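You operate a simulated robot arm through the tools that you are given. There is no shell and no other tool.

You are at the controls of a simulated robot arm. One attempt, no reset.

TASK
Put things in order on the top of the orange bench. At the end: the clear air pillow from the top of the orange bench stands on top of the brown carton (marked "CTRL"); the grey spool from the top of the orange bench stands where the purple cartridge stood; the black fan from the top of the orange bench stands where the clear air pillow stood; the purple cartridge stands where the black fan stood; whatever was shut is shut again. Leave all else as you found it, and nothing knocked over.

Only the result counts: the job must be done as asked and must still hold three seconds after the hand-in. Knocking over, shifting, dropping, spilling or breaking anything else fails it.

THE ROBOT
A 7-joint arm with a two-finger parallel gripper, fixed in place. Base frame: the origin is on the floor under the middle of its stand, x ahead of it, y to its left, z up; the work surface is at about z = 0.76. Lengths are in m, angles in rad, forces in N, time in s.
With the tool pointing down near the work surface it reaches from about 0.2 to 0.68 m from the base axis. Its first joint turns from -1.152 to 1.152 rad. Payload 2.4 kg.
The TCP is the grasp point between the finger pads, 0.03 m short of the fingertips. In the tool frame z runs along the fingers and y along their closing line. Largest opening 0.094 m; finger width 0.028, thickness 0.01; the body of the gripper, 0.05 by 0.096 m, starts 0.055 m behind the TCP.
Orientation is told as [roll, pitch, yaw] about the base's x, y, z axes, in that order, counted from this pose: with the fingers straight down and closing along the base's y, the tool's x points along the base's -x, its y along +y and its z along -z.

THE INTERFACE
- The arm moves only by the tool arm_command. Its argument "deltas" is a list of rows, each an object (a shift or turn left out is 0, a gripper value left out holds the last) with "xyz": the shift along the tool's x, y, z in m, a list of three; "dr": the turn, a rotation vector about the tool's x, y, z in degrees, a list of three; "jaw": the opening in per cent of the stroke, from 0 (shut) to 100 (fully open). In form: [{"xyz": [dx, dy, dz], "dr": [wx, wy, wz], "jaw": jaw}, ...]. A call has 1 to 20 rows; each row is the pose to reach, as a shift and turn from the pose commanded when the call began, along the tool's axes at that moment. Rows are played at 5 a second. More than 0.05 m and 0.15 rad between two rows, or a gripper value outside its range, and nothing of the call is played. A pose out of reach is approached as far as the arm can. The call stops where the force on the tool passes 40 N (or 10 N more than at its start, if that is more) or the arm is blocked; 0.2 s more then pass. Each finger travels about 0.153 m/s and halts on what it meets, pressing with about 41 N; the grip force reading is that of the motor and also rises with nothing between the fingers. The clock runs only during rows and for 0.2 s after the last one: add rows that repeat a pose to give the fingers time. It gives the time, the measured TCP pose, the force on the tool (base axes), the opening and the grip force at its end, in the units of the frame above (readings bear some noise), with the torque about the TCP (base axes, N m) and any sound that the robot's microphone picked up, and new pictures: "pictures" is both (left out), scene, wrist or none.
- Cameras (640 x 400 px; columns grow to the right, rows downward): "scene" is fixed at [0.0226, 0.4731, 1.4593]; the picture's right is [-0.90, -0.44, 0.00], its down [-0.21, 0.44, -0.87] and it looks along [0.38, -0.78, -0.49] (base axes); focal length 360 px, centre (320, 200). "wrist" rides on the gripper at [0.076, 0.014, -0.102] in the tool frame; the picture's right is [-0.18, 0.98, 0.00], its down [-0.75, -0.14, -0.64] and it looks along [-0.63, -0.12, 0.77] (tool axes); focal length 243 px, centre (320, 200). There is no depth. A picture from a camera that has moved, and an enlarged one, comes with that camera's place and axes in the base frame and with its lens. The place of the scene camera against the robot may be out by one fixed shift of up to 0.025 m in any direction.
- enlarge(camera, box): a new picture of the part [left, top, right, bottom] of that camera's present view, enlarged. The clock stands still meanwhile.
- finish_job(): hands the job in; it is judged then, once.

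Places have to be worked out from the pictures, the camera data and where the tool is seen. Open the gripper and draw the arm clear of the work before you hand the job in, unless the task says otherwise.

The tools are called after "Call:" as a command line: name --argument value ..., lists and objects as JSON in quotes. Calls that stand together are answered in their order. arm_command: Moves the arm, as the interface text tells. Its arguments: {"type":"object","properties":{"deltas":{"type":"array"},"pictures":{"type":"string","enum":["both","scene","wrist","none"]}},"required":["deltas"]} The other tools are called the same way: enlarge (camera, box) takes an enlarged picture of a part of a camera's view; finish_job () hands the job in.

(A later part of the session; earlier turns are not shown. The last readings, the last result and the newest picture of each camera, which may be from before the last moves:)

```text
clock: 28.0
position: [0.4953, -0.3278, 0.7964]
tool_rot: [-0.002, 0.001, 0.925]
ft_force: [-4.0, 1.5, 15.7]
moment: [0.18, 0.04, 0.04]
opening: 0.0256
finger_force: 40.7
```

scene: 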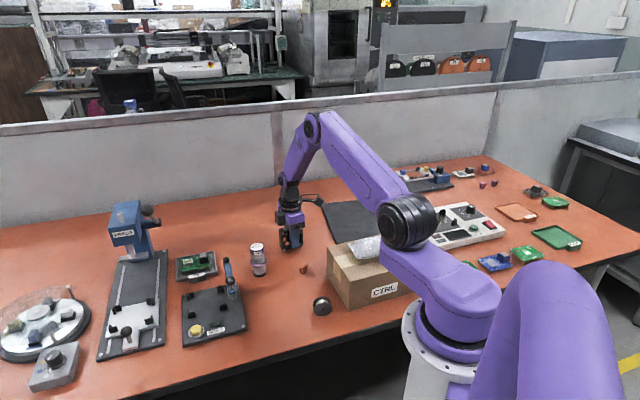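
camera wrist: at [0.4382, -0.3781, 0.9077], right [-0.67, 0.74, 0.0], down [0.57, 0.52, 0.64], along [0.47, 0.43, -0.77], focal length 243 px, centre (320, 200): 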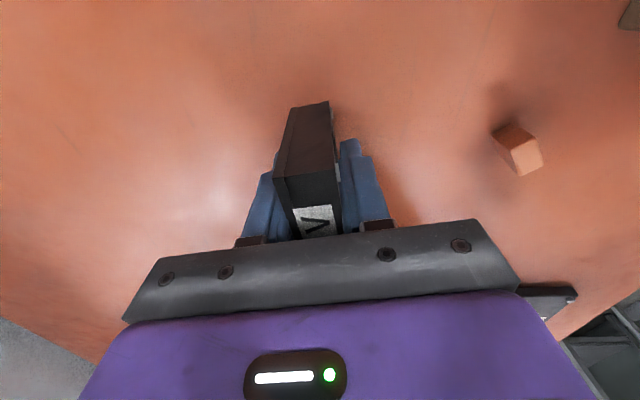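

The bench is touched with 15.7 N. I ease up 0.7 mm and open gradually just enough to free the fan.

Call:
arm_command --deltas '[{"xyz": [0, 0, -0.0007]}, {"xyz": [0, 0, -0.0007], "jaw": 28}, {"xyz": [0, 0, -0.0007], "jaw": 32}, {"xyz": [0, 0, -0.0007], "jaw": 40}, {"xyz": [0, 0, -0.0007], "jaw": 55}, {"xyz": [0, 0, -0.0007], "jaw": 75}, {"xyz": [0, 0, -0.0007], "jaw": 75}]'

Call:
enlarge --camera "scene" --box '[240, 200, 340, 280]'

```text
clock: 29.6
position: [0.4956, -0.3268, 0.7972]
tool_rot: [-0.001, 0.002, 0.925]
ft_force: [-0.1, -0.5, -0.5]
moment: [-0.04, -0.01, 0.01]
opening: 0.0705
finger_force: 0.0
camera wrist: at [0.4384, -0.3804, 0.8987], right [-0.67, 0.74, 0.0], down [0.57, 0.52, 0.64], along [0.47, 0.43, -0.77], focal length 243 px, centre (320, 200)
```

scene: 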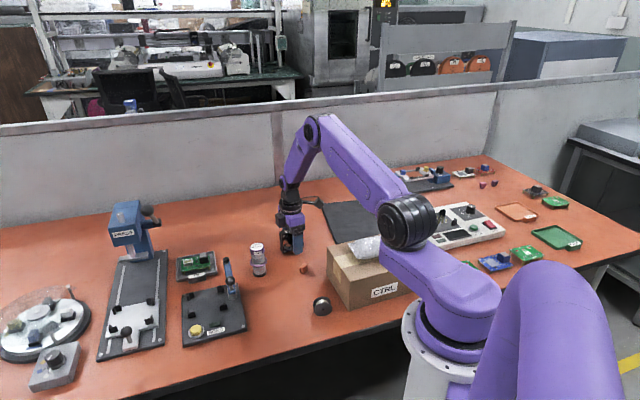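
wrist: 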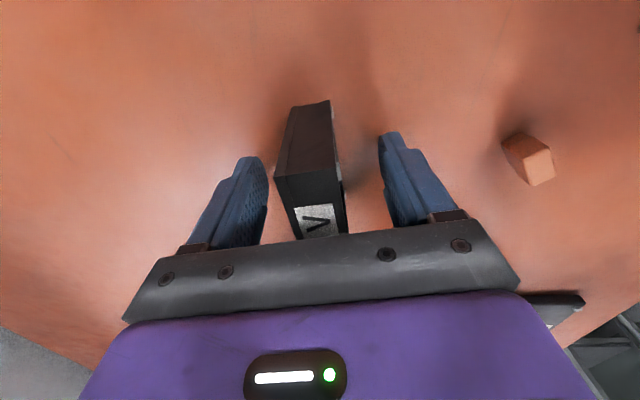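

```text
5.00 times, centred on (290, 240) of scene
camera zoom: at [0.0226, 0.4731, 1.4593], right [-0.9, -0.44, 0.0], down [-0.21, 0.44, -0.87], along [0.38, -0.78, -0.49], focal length 1803 px, centre (470, 0)
```

zoom: 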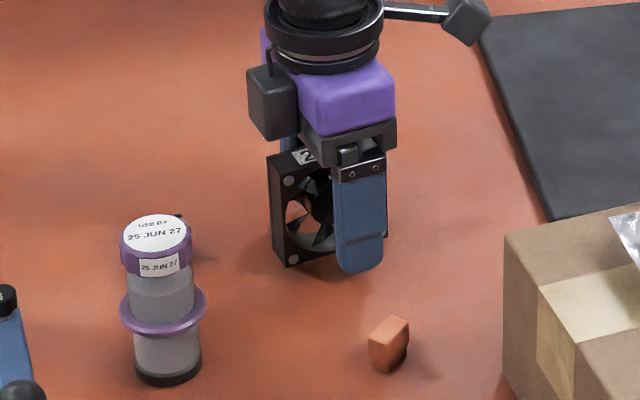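

The fan stands upright at the pillow's old place. I lift straight up past it, then move above the cartridge (about (0.52, -0.178)) for a closer look.

Call:
arm_command --deltas '[{"xyz": [0, 0, -0.025]}, {"xyz": [0, 0, -0.065], "jaw": 100}, {"xyz": [0, 0, -0.11]}, {"xyz": [0, 0, -0.155]}, {"xyz": [0, 0, -0.2]}, {"xyz": [-0.0268, 0.014, -0.22]}, {"xyz": [-0.0535, 0.028, -0.22]}, {"xyz": [-0.0803, 0.042, -0.22]}, {"xyz": [-0.107, 0.056, -0.22]}, {"xyz": [-0.1338, 0.0701, -0.22]}, {"xyz": [-0.1338, 0.0701, -0.22]}]'

Call:
enlarge --camera "wrist" --box '[200, 0, 440, 180]'

Call:
enlarge --camera "scene" --box '[220, 200, 350, 290]'

```text
clock: 32.0
position: [0.5209, -0.1745, 1.0166]
tool_rot: [0.001, -0.001, 0.925]
ft_force: [0.2, -0.8, 0.0]
moment: [0.01, 0.01, 0.0]
opening: 0.0941
finger_force: 0.1
camera wrist: at [0.463, -0.2272, 1.1195], right [-0.67, 0.74, 0.0], down [0.57, 0.52, 0.64], along [0.47, 0.43, -0.77], focal length 243 px, centre (320, 200)
```

scene: 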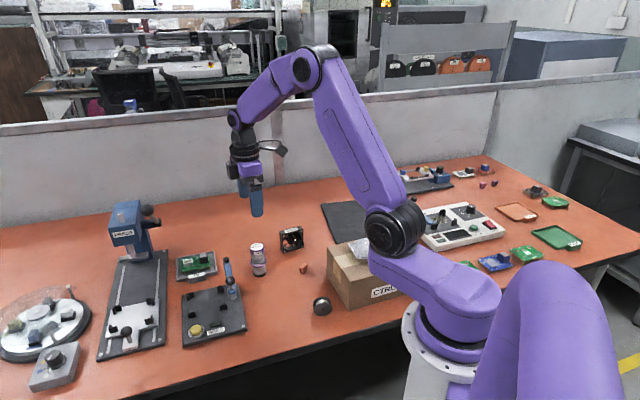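
wrist: 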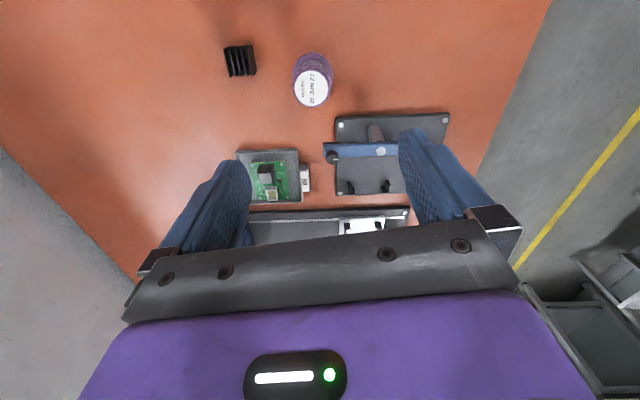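

```text
2.22 times, centred on (320, 90) of wrist
camera zoom: at [0.463, -0.2272, 1.1195], right [-0.67, 0.74, 0.0], down [0.57, 0.52, 0.64], along [0.47, 0.43, -0.77], focal length 539 px, centre (320, 444)
```

zoom: 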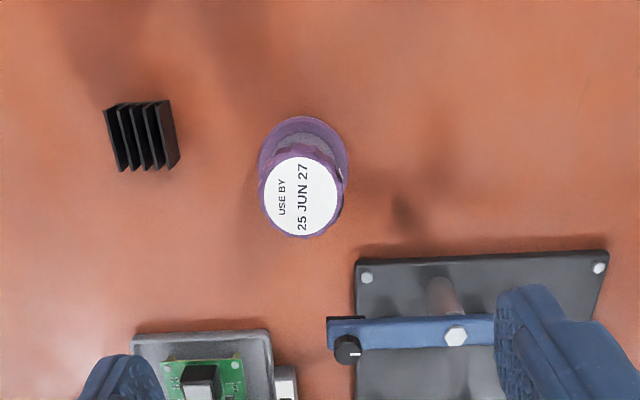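

```text
4.44 times, centred on (285, 245) of scene
camera zoom: at [0.0225, 0.4732, 1.4593], right [-0.9, -0.44, 0.0], down [-0.21, 0.44, -0.87], along [0.38, -0.78, -0.49], focal length 1602 px, centre (476, 0)
```

zoom: 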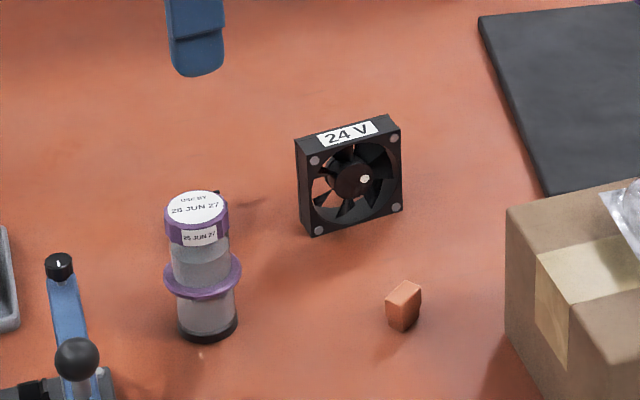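

The cartridge's cap and flange both project to (0.517, -0.189), so it stands vertical there. I shift over it and lower to z≈0.93, with the tips still above its cap, to confirm.

Call:
arm_command --deltas '[{"xyz": [0.007, -0.0028, 0.02]}, {"xyz": [0.014, -0.0055, 0.05]}, {"xyz": [0.014, -0.0055, 0.075]}, {"xyz": [0.014, -0.0055, 0.087]}, {"xyz": [0.014, -0.0055, 0.087]}]'

Call:
enlarge --camera "wrist" --box '[200, 0, 440, 200]'

Call:
enlarge --camera "scene" --box '[220, 190, 300, 290]'

```text
clock: 33.2
position: [0.5169, -0.1911, 0.9305]
tool_rot: [0.0, 0.0, 0.925]
ft_force: [-0.3, -0.2, -0.2]
moment: [-0.01, 0.0, 0.02]
opening: 0.094
finger_force: 0.1
camera wrist: at [0.4593, -0.2439, 1.0326], right [-0.67, 0.74, 0.0], down [0.57, 0.52, 0.64], along [0.47, 0.43, -0.77], focal length 243 px, centre (320, 200)
```

scene: 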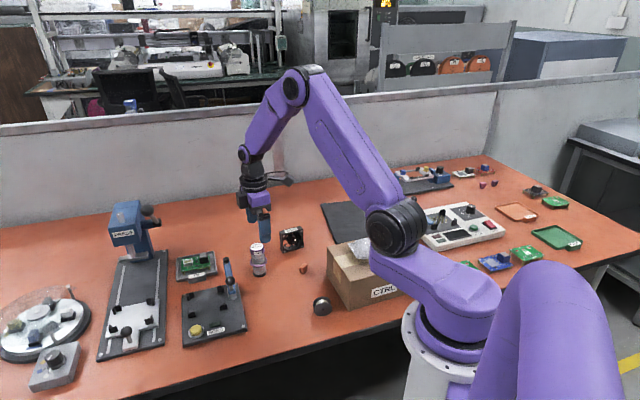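
wrist: 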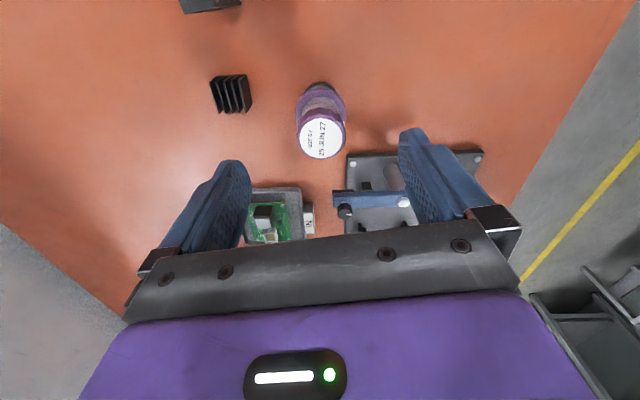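

```text
2.00 times, centred on (320, 100) of wrist
camera zoom: at [0.4593, -0.2439, 1.0326], right [-0.67, 0.74, 0.0], down [0.57, 0.52, 0.64], along [0.47, 0.43, -0.77], focal length 485 px, centre (320, 400)
```

zoom: 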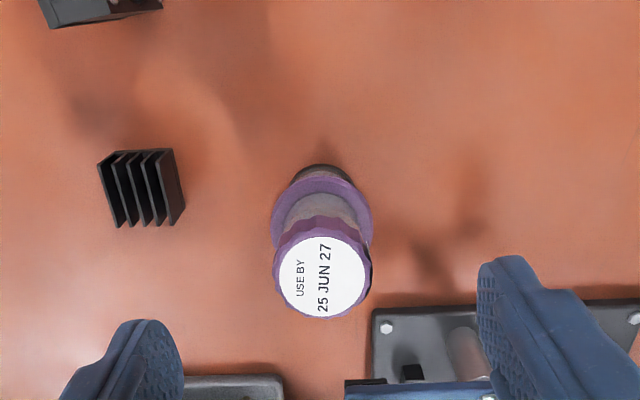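

```text
4.00 times, centred on (260, 240) of scene
camera zoom: at [0.0226, 0.4731, 1.4593], right [-0.9, -0.44, 0.0], down [-0.21, 0.44, -0.87], along [0.38, -0.78, -0.49], focal length 1442 px, centre (560, 40)
```

zoom: 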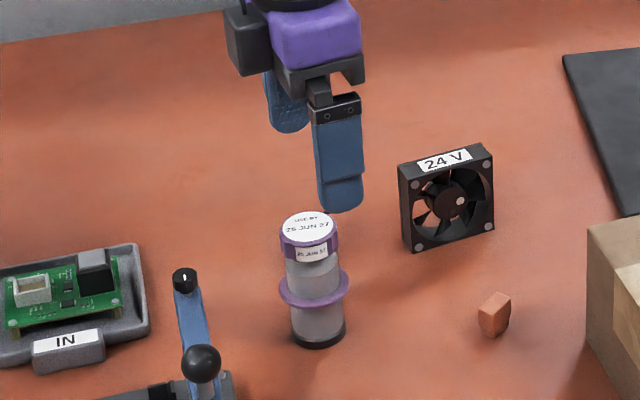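

The cap is centred between the fingers to about 1 mm, with its top at z≈0.872 and the flange at z≈0.812. I lower to TCP z≈0.851, so the pads take the cap and the tips stay above the flange.

Call:
arm_command --deltas '[{"xyz": [0, 0.0005, 0.025]}, {"xyz": [0, 0.001, 0.05]}, {"xyz": [0, 0.001, 0.07]}, {"xyz": [0, 0.001, 0.079]}, {"xyz": [0, 0.001, 0.079]}]'

Call:
enlarge --camera "scene" --box '[220, 210, 300, 290]'

```text
clock: 34.4
position: [0.5161, -0.1918, 0.8514]
tool_rot: [0.001, 0.001, 0.926]
ft_force: [0.2, 0.5, -0.1]
moment: [0.04, 0.0, -0.02]
opening: 0.0939
finger_force: 0.0
camera wrist: at [0.4583, -0.2446, 0.9526], right [-0.67, 0.74, 0.0], down [0.57, 0.52, 0.64], along [0.47, 0.43, -0.77], focal length 243 px, centre (320, 200)
```

scene: 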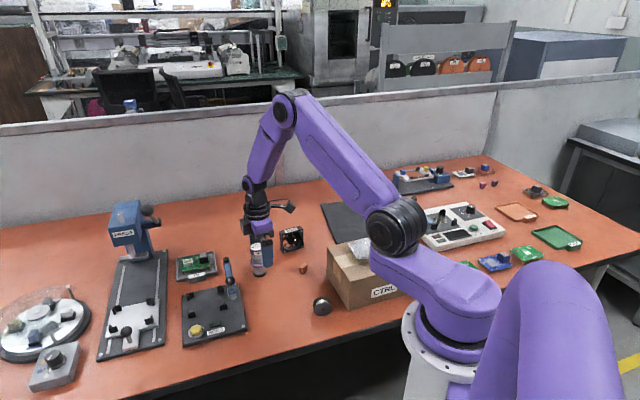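
wrist: 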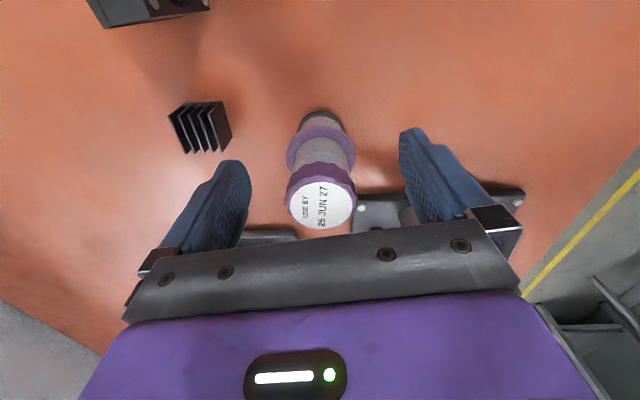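

```text
5.00 times, centred on (260, 250) of scene
camera zoom: at [0.0226, 0.4731, 1.4593], right [-0.9, -0.44, 0.0], down [-0.21, 0.44, -0.87], along [0.38, -0.78, -0.49], focal length 1803 px, centre (620, -50)
```

zoom: 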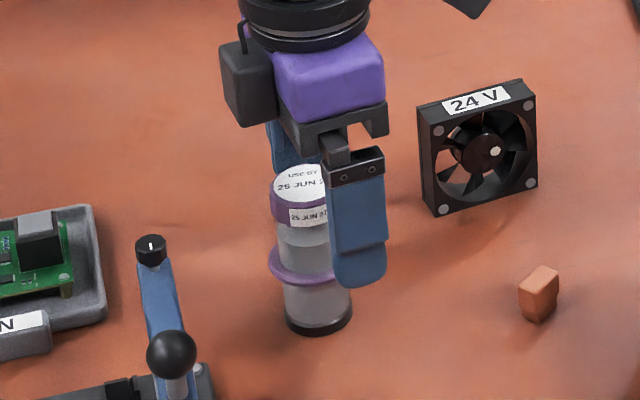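

The cap is between the pads. I close in steps to about its 0.038 m diameter.

Call:
arm_command --deltas '[{"jaw": 70}, {"jaw": 52}, {"jaw": 45}, {"jaw": 42}, {"jaw": 40}, {"jaw": 38}, {"jaw": 38}]'

Call:
enlarge --camera "wrist" --box '[200, 60, 440, 260]'

Call:
enlarge --camera "scene" --box '[220, 210, 300, 290]'

```text
clock: 36.0
position: [0.5162, -0.1911, 0.8511]
tool_rot: [-0.001, 0.001, 0.925]
ft_force: [0.0, -0.3, 1.7]
moment: [-0.03, -0.01, -0.01]
opening: 0.0405
finger_force: 41.1
camera wrist: at [0.4583, -0.2447, 0.9529], right [-0.67, 0.74, 0.0], down [0.57, 0.52, 0.64], along [0.47, 0.43, -0.77], focal length 243 px, centre (320, 200)
```

scene: 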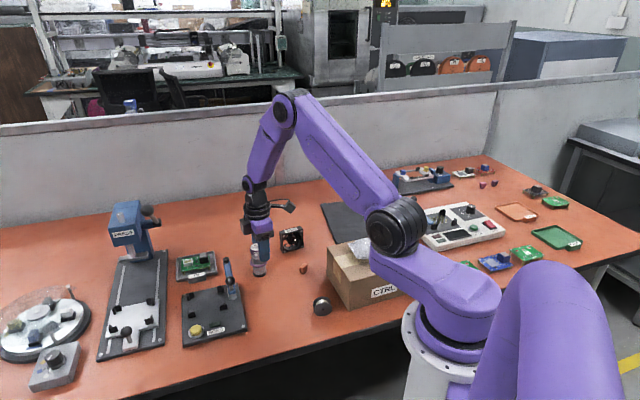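
wrist: 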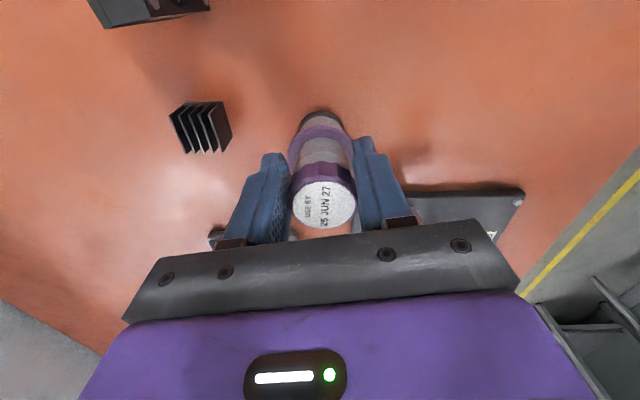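

```text
2.00 times, centred on (320, 160) of wrist
camera zoom: at [0.4583, -0.2447, 0.9529], right [-0.67, 0.74, 0.0], down [0.57, 0.52, 0.64], along [0.47, 0.43, -0.77], focal length 485 px, centre (320, 280)
```

zoom: 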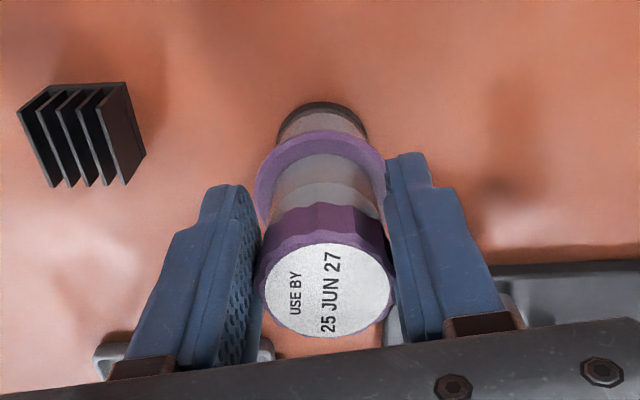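

```text
5.00 times, centred on (260, 250) of scene
camera zoom: at [0.0226, 0.4731, 1.4593], right [-0.9, -0.44, 0.0], down [-0.21, 0.44, -0.87], along [0.38, -0.78, -0.49], focal length 1803 px, centre (620, -50)
```

zoom: 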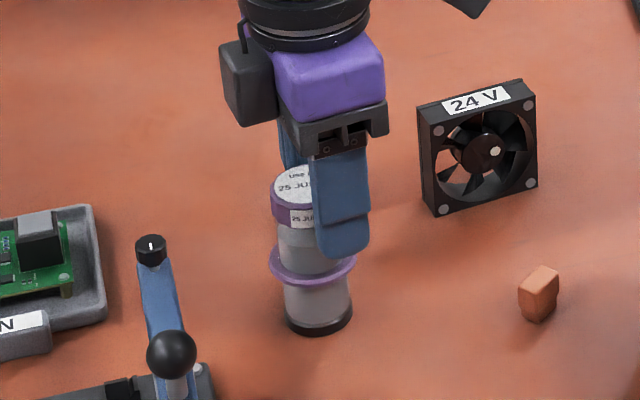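

The cap is gripped at 0.0405 m with 41 N, and the cartridge's own place is (0.517, -0.190). I lift it straight up and check that it hangs steady.

Call:
arm_command --deltas '[{"xyz": [0, 0, -0.01]}, {"xyz": [0, 0, -0.03]}, {"xyz": [0, 0, -0.06]}, {"xyz": [0, 0, -0.1]}, {"xyz": [0, 0, -0.14]}, {"xyz": [0, 0, -0.17]}, {"xyz": [0, 0, -0.17]}]'

Call:
enlarge --camera "scene" --box '[210, 160, 310, 290]'

```text
clock: 37.6
position: [0.516, -0.1953, 1.0236]
tool_rot: [0.0, 0.001, 0.924]
ft_force: [-0.3, -0.6, -2.9]
moment: [-0.05, 0.04, -0.01]
opening: 0.0402
finger_force: 41.6
camera wrist: at [0.4578, -0.2488, 1.1256], right [-0.67, 0.74, 0.0], down [0.57, 0.52, 0.64], along [0.47, 0.43, -0.77], focal length 243 px, centre (320, 200)
```

scene: 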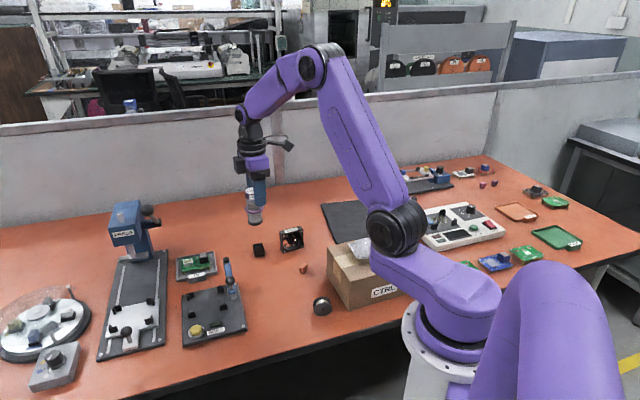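
wrist: 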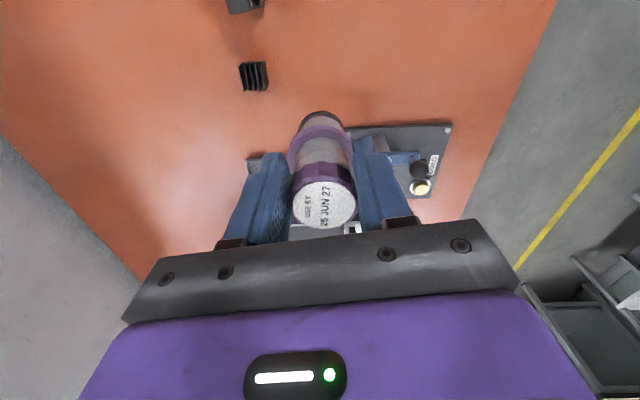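

```text
3.08 times, centred on (260, 225) of scene
camera zoom: at [0.0226, 0.4731, 1.4593], right [-0.9, -0.44, 0.0], down [-0.21, 0.44, -0.87], along [0.38, -0.78, -0.49], focal length 1109 px, centre (505, 123)
```

zoom: 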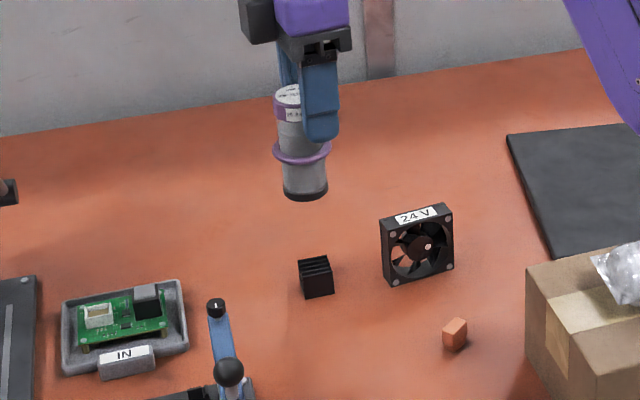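

It hangs vertical and steady. I carry it at this height to above the fan's old spot, (0.409, -0.0725).

Call:
arm_command --deltas '[{"xyz": [-0.0059, 0.0315, 0]}, {"xyz": [-0.0117, 0.0629, 0]}, {"xyz": [-0.0176, 0.0944, 0]}, {"xyz": [-0.0234, 0.1258, 0]}, {"xyz": [-0.0293, 0.1573, 0]}, {"xyz": [-0.0293, 0.1573, 0]}, {"xyz": [-0.0293, 0.1573, 0]}]'

```text
clock: 39.2
position: [0.4067, -0.0737, 1.0235]
tool_rot: [0.001, -0.001, 0.925]
ft_force: [0.2, -1.0, -2.8]
moment: [-0.03, 0.01, -0.04]
opening: 0.0404
finger_force: 41.1
camera wrist: at [0.3496, -0.1275, 1.1244], right [-0.67, 0.74, 0.0], down [0.57, 0.52, 0.64], along [0.47, 0.43, -0.77], focal length 243 px, centre (320, 200)
```

scene: 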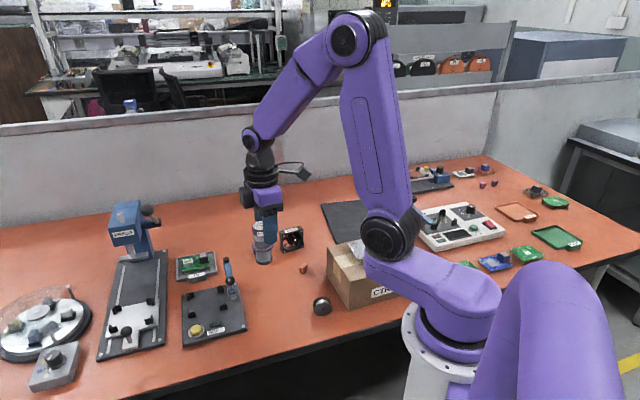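
wrist: 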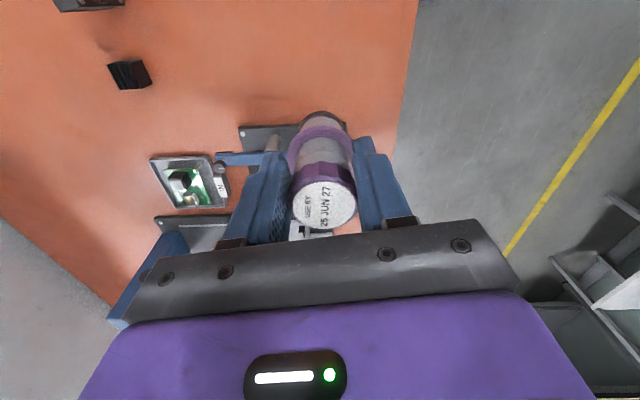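

The tool is over the fan's old spot. I lower to about 1 cm above the bench and look.

Call:
arm_command --deltas '[{"xyz": [0, 0, 0.04]}, {"xyz": [0, 0, 0.08]}, {"xyz": [0, 0, 0.12]}, {"xyz": [0, 0, 0.15]}, {"xyz": [0, 0, 0.162]}, {"xyz": [0, 0, 0.162]}]'

Call:
enlarge --camera "scene" --box '[220, 230, 310, 330]'

```text
clock: 40.6
position: [0.4102, -0.0717, 0.861]
tool_rot: [0.001, 0.001, 0.925]
ft_force: [-0.7, -0.5, -2.7]
moment: [-0.01, 0.01, -0.03]
opening: 0.0403
finger_force: 41.4
camera wrist: at [0.3527, -0.1247, 0.9631], right [-0.67, 0.74, 0.0], down [0.57, 0.52, 0.64], along [0.47, 0.43, -0.77], focal length 243 px, centre (320, 200)
```

scene: 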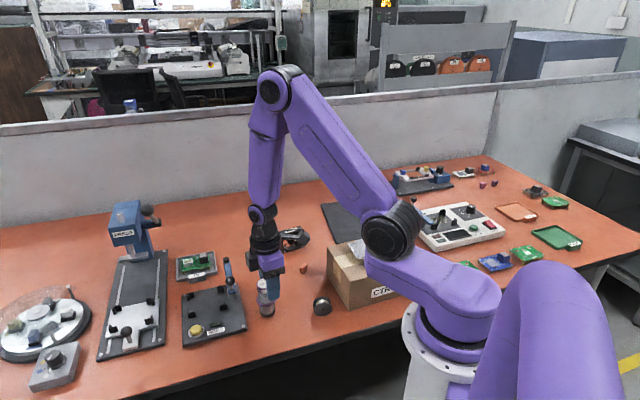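
wrist: 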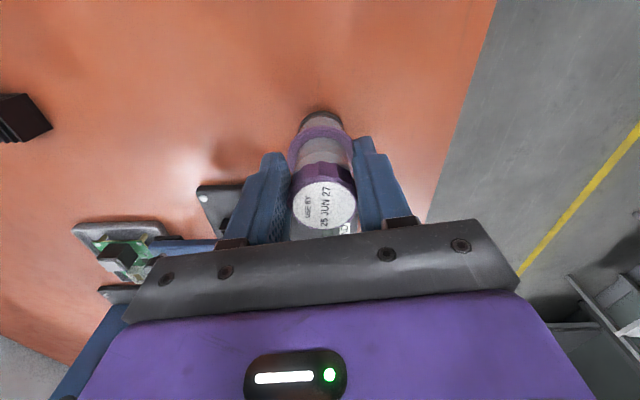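

```text
4.00 times, centred on (265, 280) of scene
camera zoom: at [0.0226, 0.4731, 1.4593], right [-0.9, -0.44, 0.0], down [-0.21, 0.44, -0.87], along [0.38, -0.78, -0.49], focal length 1442 px, centre (540, -120)
```

zoom: 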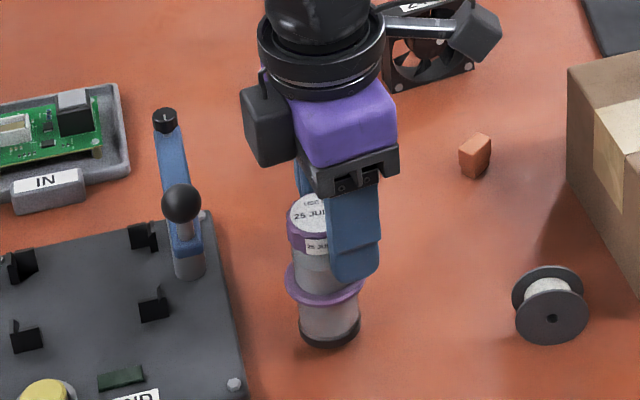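

It hangs about 1 cm above the spot and nothing is in the way. I lower in small steps until it touches.

Call:
arm_command --deltas '[{"xyz": [0, 0, 0.003]}, {"xyz": [0, 0, 0.006]}, {"xyz": [0, 0, 0.0085]}, {"xyz": [0, 0, 0.0085]}]' --pictures "none"

```text
clock: 41.6
position: [0.4075, -0.074, 0.8508]
tool_rot: [0.0, 0.0, 0.926]
ft_force: [0.4, 0.1, -2.5]
moment: [-0.04, -0.01, 0.0]
opening: 0.0404
finger_force: 41.2
```

No contact yet, since the force still shows only the cartridge's weight. I go down by another 1-2 mm.

Call:
arm_command --deltas '[{"xyz": [0, 0, 0.001]}, {"xyz": [0, 0, 0.0015]}, {"xyz": [0, 0, 0.0015]}]' --pictures "none"

```text
clock: 42.4
position: [0.4076, -0.0748, 0.8485]
tool_rot: [-0.005, -0.002, 0.924]
ft_force: [3.7, -5.5, 32.6]
moment: [0.3, -0.26, -0.06]
opening: 0.0407
finger_force: 40.6
```

Firm contact at 32.6 N. I back off 1 mm so the force relaxes, then open gradually.

Call:
arm_command --deltas '[{"xyz": [0, 0, -0.001]}, {"xyz": [0, 0, -0.001]}]' --pictures "none"

```text
clock: 43.0
position: [0.4069, -0.0735, 0.8496]
tool_rot: [0.001, 0.0, 0.925]
ft_force: [6.3, -0.9, 15.7]
moment: [0.35, -0.54, -0.17]
opening: 0.0405
finger_force: 41.0
```

The residual load is 15.7 N with a little torque. I ease off another 0.5 mm and open slowly.

Call:
arm_command --deltas '[{"xyz": [0, 0, -0.0005]}, {"xyz": [0, 0, -0.0005], "jaw": 44}, {"xyz": [0, 0, -0.0005], "jaw": 47}, {"xyz": [0, 0, -0.0005], "jaw": 55}, {"xyz": [0, 0, -0.0005], "jaw": 70}, {"xyz": [0, 0, -0.0005], "jaw": 90}, {"xyz": [0, 0, -0.0005], "jaw": 90}]'

Call:
enlarge --camera "scene" --box '[220, 230, 310, 330]'

```text
clock: 44.6
position: [0.407, -0.0739, 0.8503]
tool_rot: [0.001, 0.001, 0.925]
ft_force: [0.3, 0.1, 0.2]
moment: [0.0, 0.02, 0.0]
opening: 0.0845
finger_force: 0.1
camera wrist: at [0.3494, -0.1268, 0.9524], right [-0.67, 0.74, 0.0], down [0.57, 0.52, 0.64], along [0.47, 0.43, -0.77], focal length 243 px, centre (320, 200)
```

scene: 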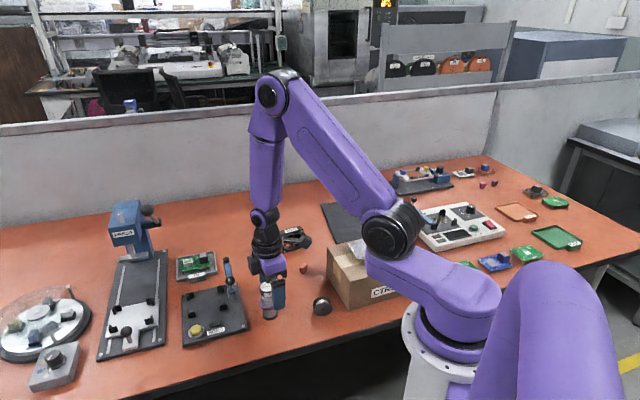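
wrist: 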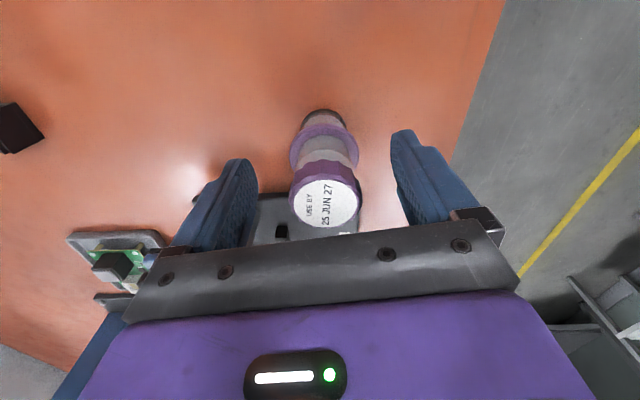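

```text
4.00 times, centred on (265, 280) of scene
camera zoom: at [0.0226, 0.4731, 1.4593], right [-0.9, -0.44, 0.0], down [-0.21, 0.44, -0.87], along [0.38, -0.78, -0.49], focal length 1442 px, centre (540, -120)
```

zoom: 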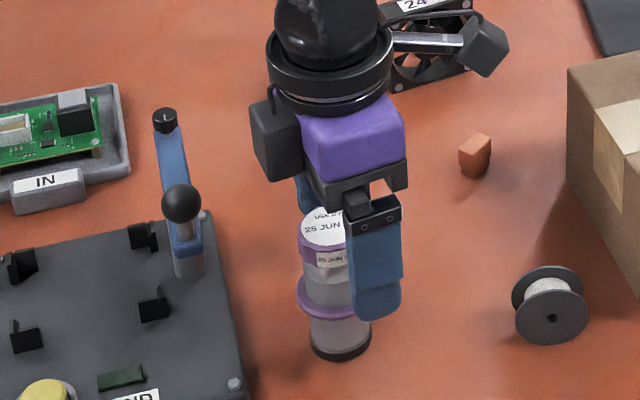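

The cartridge stands upright and free at the fan's old spot. I lift straight up, then move above the spool (about (0.296, -0.128)), turning to yaw 33° so the fingers will close along its axle.

Call:
arm_command --deltas '[{"xyz": [0, 0, -0.03]}, {"xyz": [0, 0, -0.07]}, {"xyz": [0, 0, -0.11]}, {"xyz": [0, 0, -0.15]}, {"xyz": [0.0275, 0.014, -0.15], "dr": [0, 0, 5]}, {"xyz": [0.055, 0.028, -0.15], "dr": [0, 0, 10]}, {"xyz": [0.0825, 0.042, -0.15], "dr": [0, 0, 15]}, {"xyz": [0.11, 0.0562, -0.15], "dr": [0, 0, 20]}, {"xyz": [0.11, 0.0562, -0.15], "dr": [0, 0, 20]}]'

Call:
enlarge --camera "wrist" --box '[200, 0, 440, 200]'

Call:
enlarge --camera "scene" --box '[220, 210, 350, 330]'

```text
clock: 46.6
position: [0.2972, -0.1293, 0.9983]
tool_rot: [0.0, -0.001, 0.573]
ft_force: [-0.2, 0.1, 0.1]
moment: [-0.01, -0.01, -0.05]
opening: 0.0846
finger_force: 0.0
camera wrist: at [0.2246, -0.1584, 1.1005], right [-0.38, 0.93, 0.0], down [0.71, 0.29, 0.64], along [0.59, 0.24, -0.77], focal length 243 px, centre (320, 200)
```

scene: 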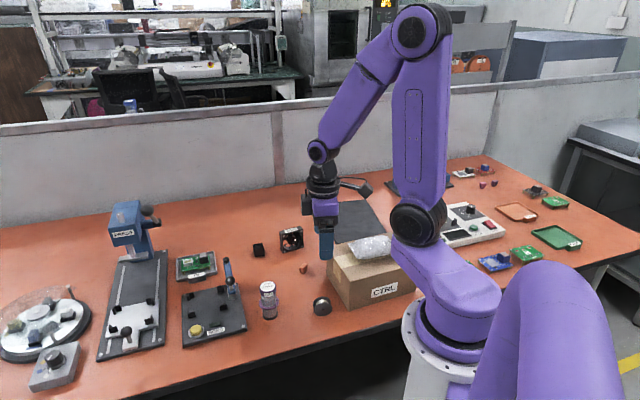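
wrist: 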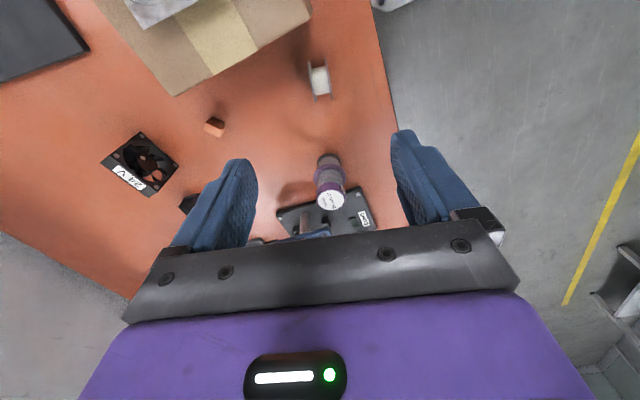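

```text
2.00 times, centred on (320, 100) of wrist
camera zoom: at [0.2246, -0.1584, 1.1005], right [-0.38, 0.93, 0.0], down [0.71, 0.29, 0.64], along [0.59, 0.24, -0.77], focal length 485 px, centre (320, 400)
```

zoom: 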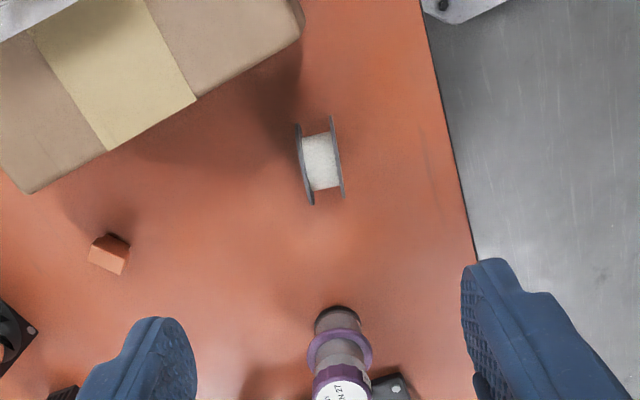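

```text
3.33 times, centred on (285, 270) of scene
camera zoom: at [0.0226, 0.4731, 1.4593], right [-0.9, -0.44, 0.0], down [-0.21, 0.44, -0.87], along [0.38, -0.78, -0.49], focal length 1202 px, centre (437, -33)
```

zoom: 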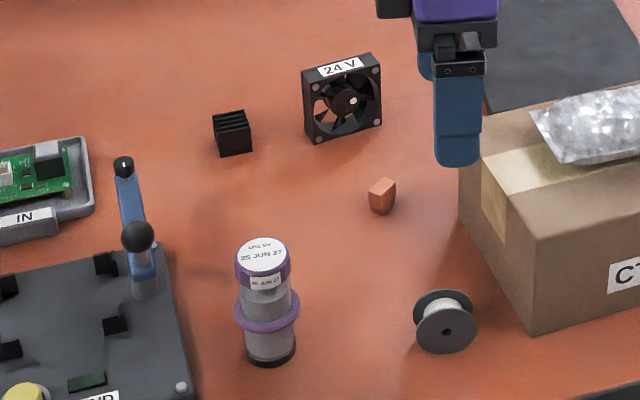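

The four flange-edge points give a spool centre of about (0.2945, -0.130), with the flange planes at 32°, which matches the tool yaw. I narrow the jaw to 65 %, adjust by 3 mm and lower to z≈0.87.

Call:
arm_command --deltas '[{"xyz": [0.0015, 0.0005, 0.04], "jaw": 65}, {"xyz": [0.0027, 0.0009, 0.08]}, {"xyz": [0.0027, 0.0009, 0.11]}, {"xyz": [0.0027, 0.0009, 0.128]}, {"xyz": [0.0027, 0.0009, 0.128]}]'

Call:
enlarge --camera "wrist" --box '[200, 20, 440, 220]'

Call:
enlarge --camera "scene" --box '[280, 220, 380, 330]'

```text
clock: 47.8
position: [0.2938, -0.1292, 0.8723]
tool_rot: [0.0, 0.0, 0.577]
ft_force: [-0.7, -0.2, 0.0]
moment: [0.01, -0.01, -0.01]
opening: 0.0612
finger_force: 0.1
camera wrist: at [0.222, -0.1605, 0.9738], right [-0.38, 0.92, 0.0], down [0.71, 0.29, 0.64], along [0.59, 0.24, -0.77], focal length 243 px, centre (320, 200)
```

scene: 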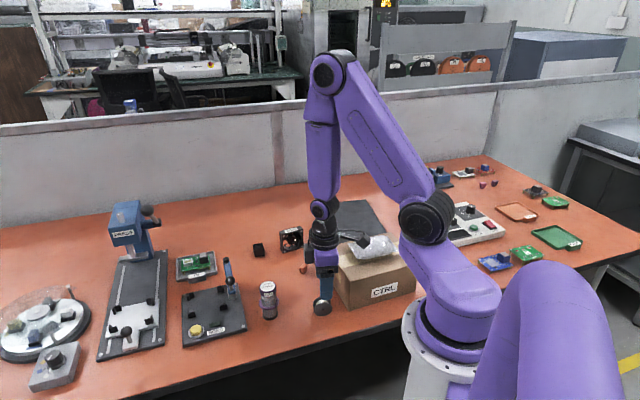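
wrist: 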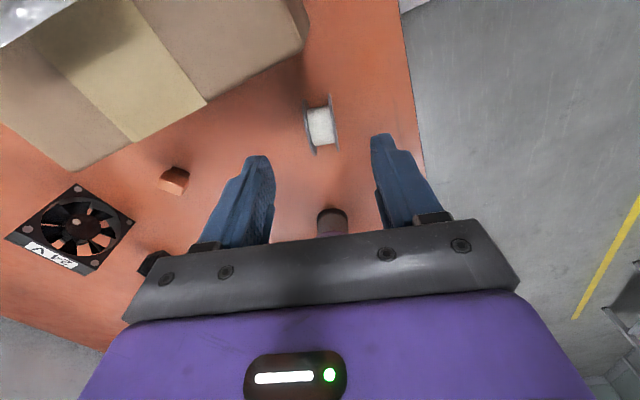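

```text
2.00 times, centred on (320, 120) of wrist
camera zoom: at [0.222, -0.1605, 0.9738], right [-0.38, 0.92, 0.0], down [0.71, 0.29, 0.64], along [0.59, 0.24, -0.77], focal length 485 px, centre (320, 360)
```

zoom: 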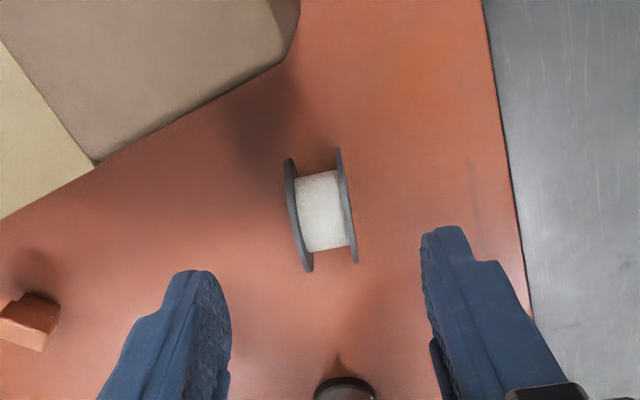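

```text
3.64 times, centred on (330, 275) of scene
camera zoom: at [0.0226, 0.4731, 1.4593], right [-0.9, -0.44, 0.0], down [-0.21, 0.44, -0.87], along [0.38, -0.78, -0.49], focal length 1311 px, centre (284, -73)
```

zoom: 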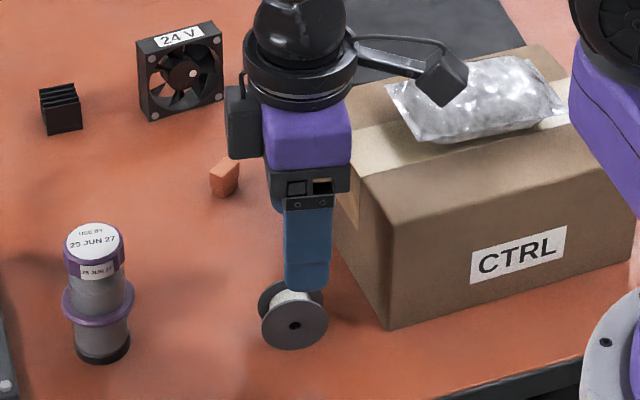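

The spool is centred between the fingers within 1 mm, and the wrist camera stays clear of the carton and pillow. I descend to TCP z≈0.797.

Call:
arm_command --deltas '[{"xyz": [0, 0.0005, 0.02], "dr": [0, 0, 1]}, {"xyz": [0, 0.0005, 0.04], "dr": [0, 0, 1]}, {"xyz": [0, 0.0005, 0.06], "dr": [0, 0, 1]}, {"xyz": [0, 0.0005, 0.0745], "dr": [0, 0, 1]}, {"xyz": [0, 0.0005, 0.0745], "dr": [0, 0, 1]}]'

Call:
enlarge --camera "scene" --box '[280, 220, 380, 330]'

Call:
enlarge --camera "wrist" --box '[200, 60, 440, 260]'

```text
clock: 49.0
position: [0.2918, -0.1269, 0.7978]
tool_rot: [0.0, 0.0, 0.557]
ft_force: [0.0, 0.1, 0.1]
moment: [0.0, -0.02, 0.0]
opening: 0.0612
finger_force: 0.0
camera wrist: at [0.2196, -0.1574, 0.899], right [-0.36, 0.93, 0.0], down [0.71, 0.28, 0.64], along [0.6, 0.23, -0.77], focal length 243 px, centre (320, 200)
```

scene: 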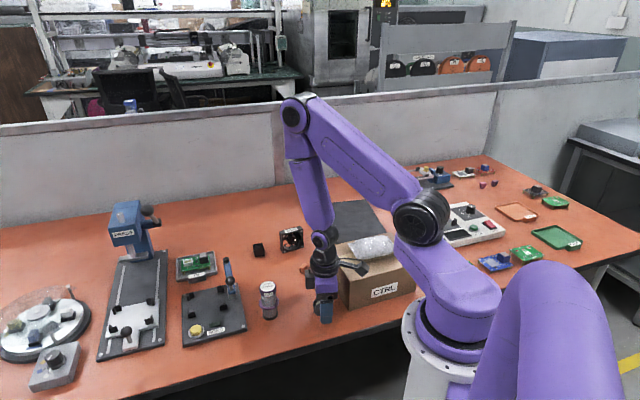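
wrist: 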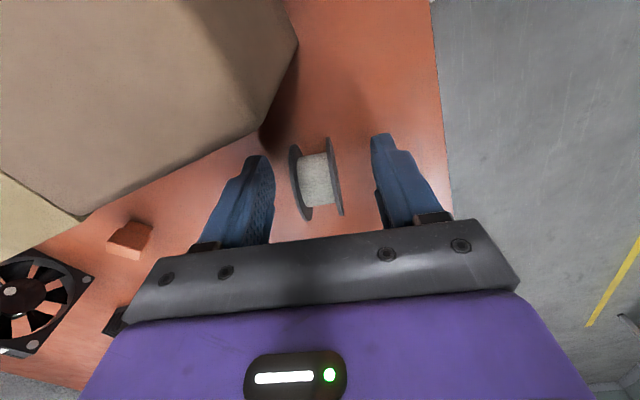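

```text
3.64 times, centred on (330, 275) of scene
camera zoom: at [0.0226, 0.4731, 1.4593], right [-0.9, -0.44, 0.0], down [-0.21, 0.44, -0.87], along [0.38, -0.78, -0.49], focal length 1311 px, centre (284, -73)
```

zoom: 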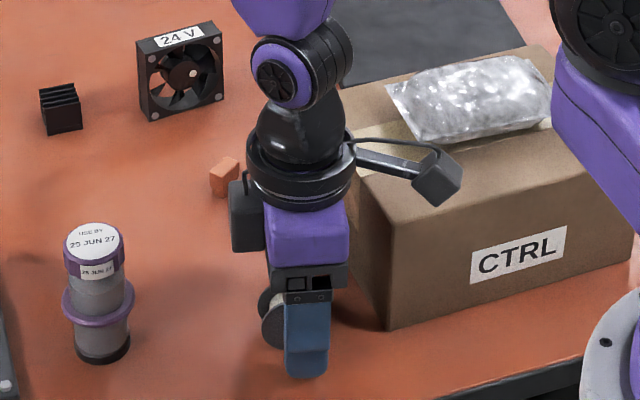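

```text
2.00 times, centred on (320, 160) of wrist
camera zoom: at [0.2196, -0.1574, 0.899], right [-0.36, 0.93, 0.0], down [0.71, 0.28, 0.64], along [0.6, 0.23, -0.77], focal length 485 px, centre (320, 280)
```

zoom: 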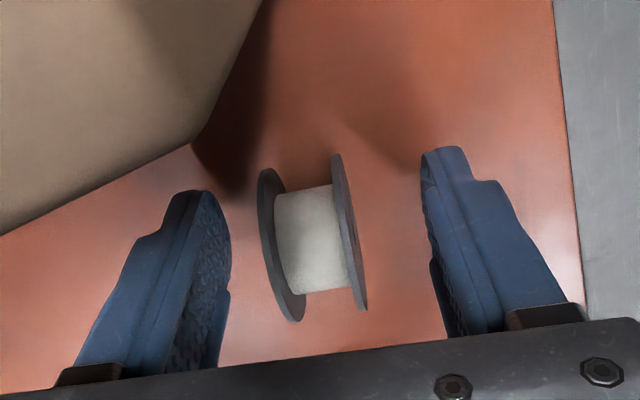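

Seen from here, the spool sits about 5 mm forward and 2 mm to the left of the tool centre. I correct that, then close gently in steps along its axle.

Call:
arm_command --deltas '[{"xyz": [-0.0045, -0.0022, 0.0]}, {"xyz": [-0.0045, -0.0022, 0.0], "jaw": 50}, {"xyz": [-0.0045, -0.0022, 0.0], "jaw": 38}, {"xyz": [-0.0045, -0.0022, 0.0], "jaw": 32}, {"xyz": [-0.0045, -0.0022, 0.0], "jaw": 32}]' --pictures "wrist"

Call:
enlarge --camera "wrist" --box '[200, 60, 440, 260]'

```text
clock: 50.2
position: [0.2962, -0.1275, 0.7966]
tool_rot: [0.0, 0.001, 0.559]
ft_force: [0.2, -0.3, 0.2]
moment: [-0.01, 0.03, 0.01]
opening: 0.0299
finger_force: 0.1
camera wrist: at [0.2249, -0.1565, 0.899], right [-0.36, 0.93, 0.0], down [0.71, 0.28, 0.64], along [0.6, 0.23, -0.77], focal length 243 px, centre (320, 200)
```

wrist: 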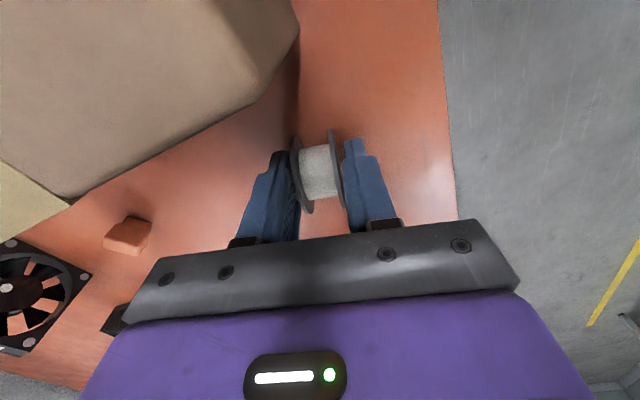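

```text
2.00 times, centred on (320, 160) of wrist
camera zoom: at [0.2249, -0.1565, 0.899], right [-0.36, 0.93, 0.0], down [0.71, 0.28, 0.64], along [0.6, 0.23, -0.77], focal length 485 px, centre (320, 280)
```

zoom: 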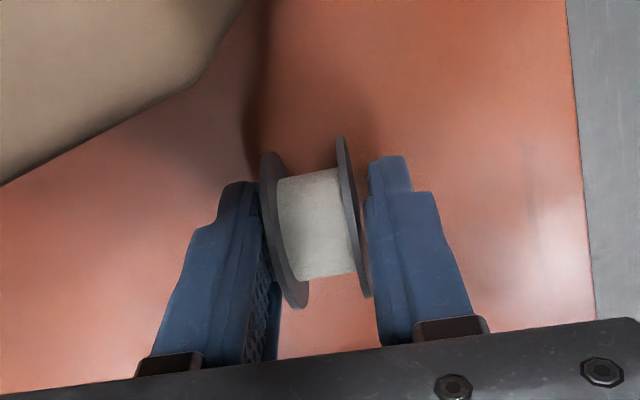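

The fingers are about to touch both flanges. I keep closing in small steps.

Call:
arm_command --deltas '[{"jaw": 29}, {"jaw": 27}, {"jaw": 25}, {"jaw": 23}, {"jaw": 23}]' --pictures "wrist"

Call:
enlarge --camera "wrist" --box '[200, 60, 440, 260]'

```text
clock: 51.4
position: [0.2972, -0.1276, 0.7979]
tool_rot: [0.0, 0.001, 0.558]
ft_force: [-0.4, 0.7, -0.2]
moment: [-0.01, -0.01, -0.02]
opening: 0.0249
finger_force: 40.9
camera wrist: at [0.2249, -0.1565, 0.899], right [-0.36, 0.93, 0.0], down [0.71, 0.28, 0.64], along [0.6, 0.23, -0.77], focal length 243 px, centre (320, 200)
```

wrist: 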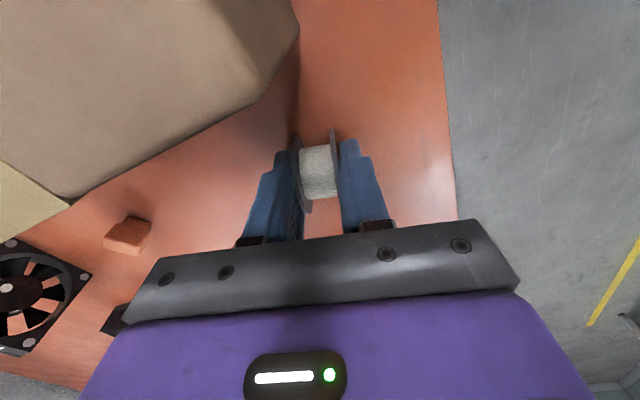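

```text
2.00 times, centred on (320, 160) of wrist
camera zoom: at [0.2249, -0.1565, 0.899], right [-0.36, 0.93, 0.0], down [0.71, 0.28, 0.64], along [0.6, 0.23, -0.77], focal length 485 px, centre (320, 280)
```

zoom: 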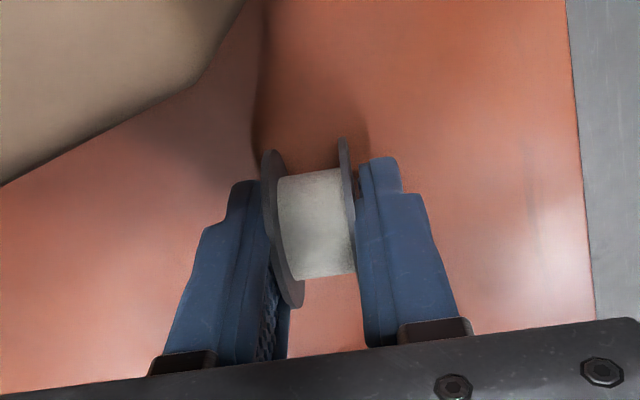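

The spool is gripped at 0.025 m with 41 N. I lift straight up to z≈1.0 and check it before travelling.

Call:
arm_command --deltas '[{"xyz": [0, 0, -0.01]}, {"xyz": [0, 0, -0.03]}, {"xyz": [0, 0, -0.07]}, {"xyz": [0, 0, -0.115]}, {"xyz": [0, 0, -0.16]}, {"xyz": [0, 0, -0.2]}, {"xyz": [0, 0, -0.2]}]'

Call:
enlarge --camera "scene" --box '[270, 190, 390, 320]'

```text
clock: 53.0
position: [0.2992, -0.1278, 0.9972]
tool_rot: [0.001, -0.001, 0.559]
ft_force: [0.1, -0.3, -0.1]
moment: [-0.01, 0.0, 0.06]
opening: 0.025
finger_force: 41.5
camera wrist: at [0.2271, -0.1576, 1.0995], right [-0.37, 0.93, 0.0], down [0.71, 0.28, 0.64], along [0.6, 0.23, -0.77], focal length 243 px, centre (320, 200)
```

scene: 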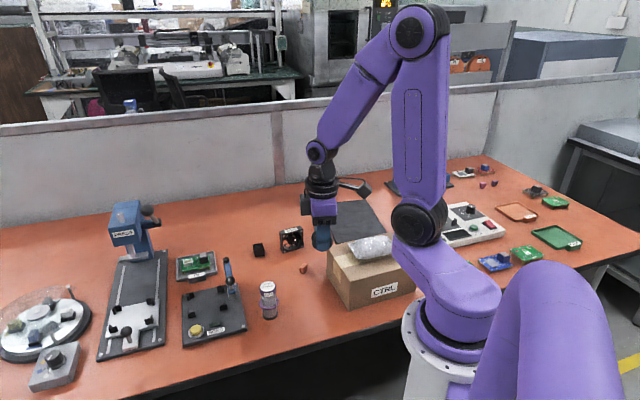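
wrist: 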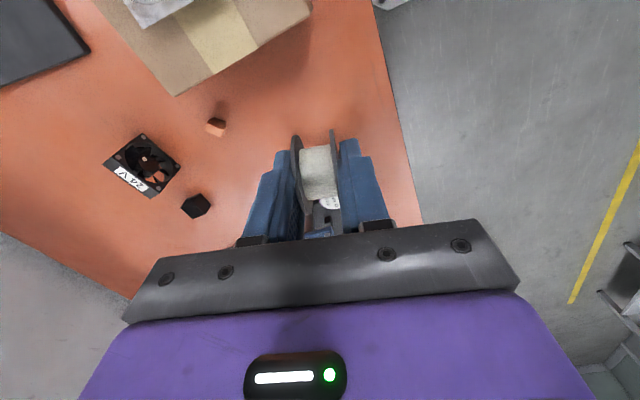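

```text
3.08 times, centred on (330, 255) of scene
camera zoom: at [0.0226, 0.4731, 1.4593], right [-0.9, -0.44, 0.0], down [-0.21, 0.44, -0.87], along [0.38, -0.78, -0.49], focal length 1109 px, centre (289, 31)
```

zoom: 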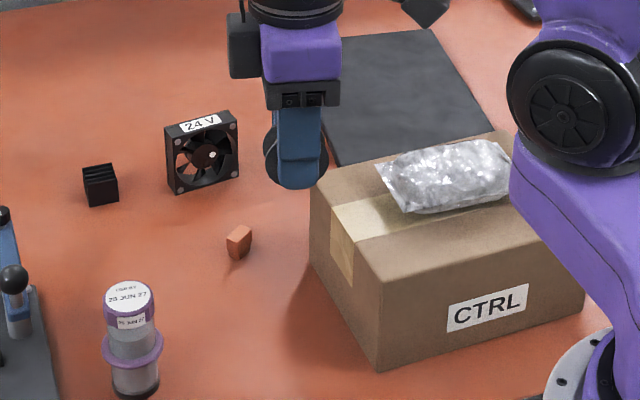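

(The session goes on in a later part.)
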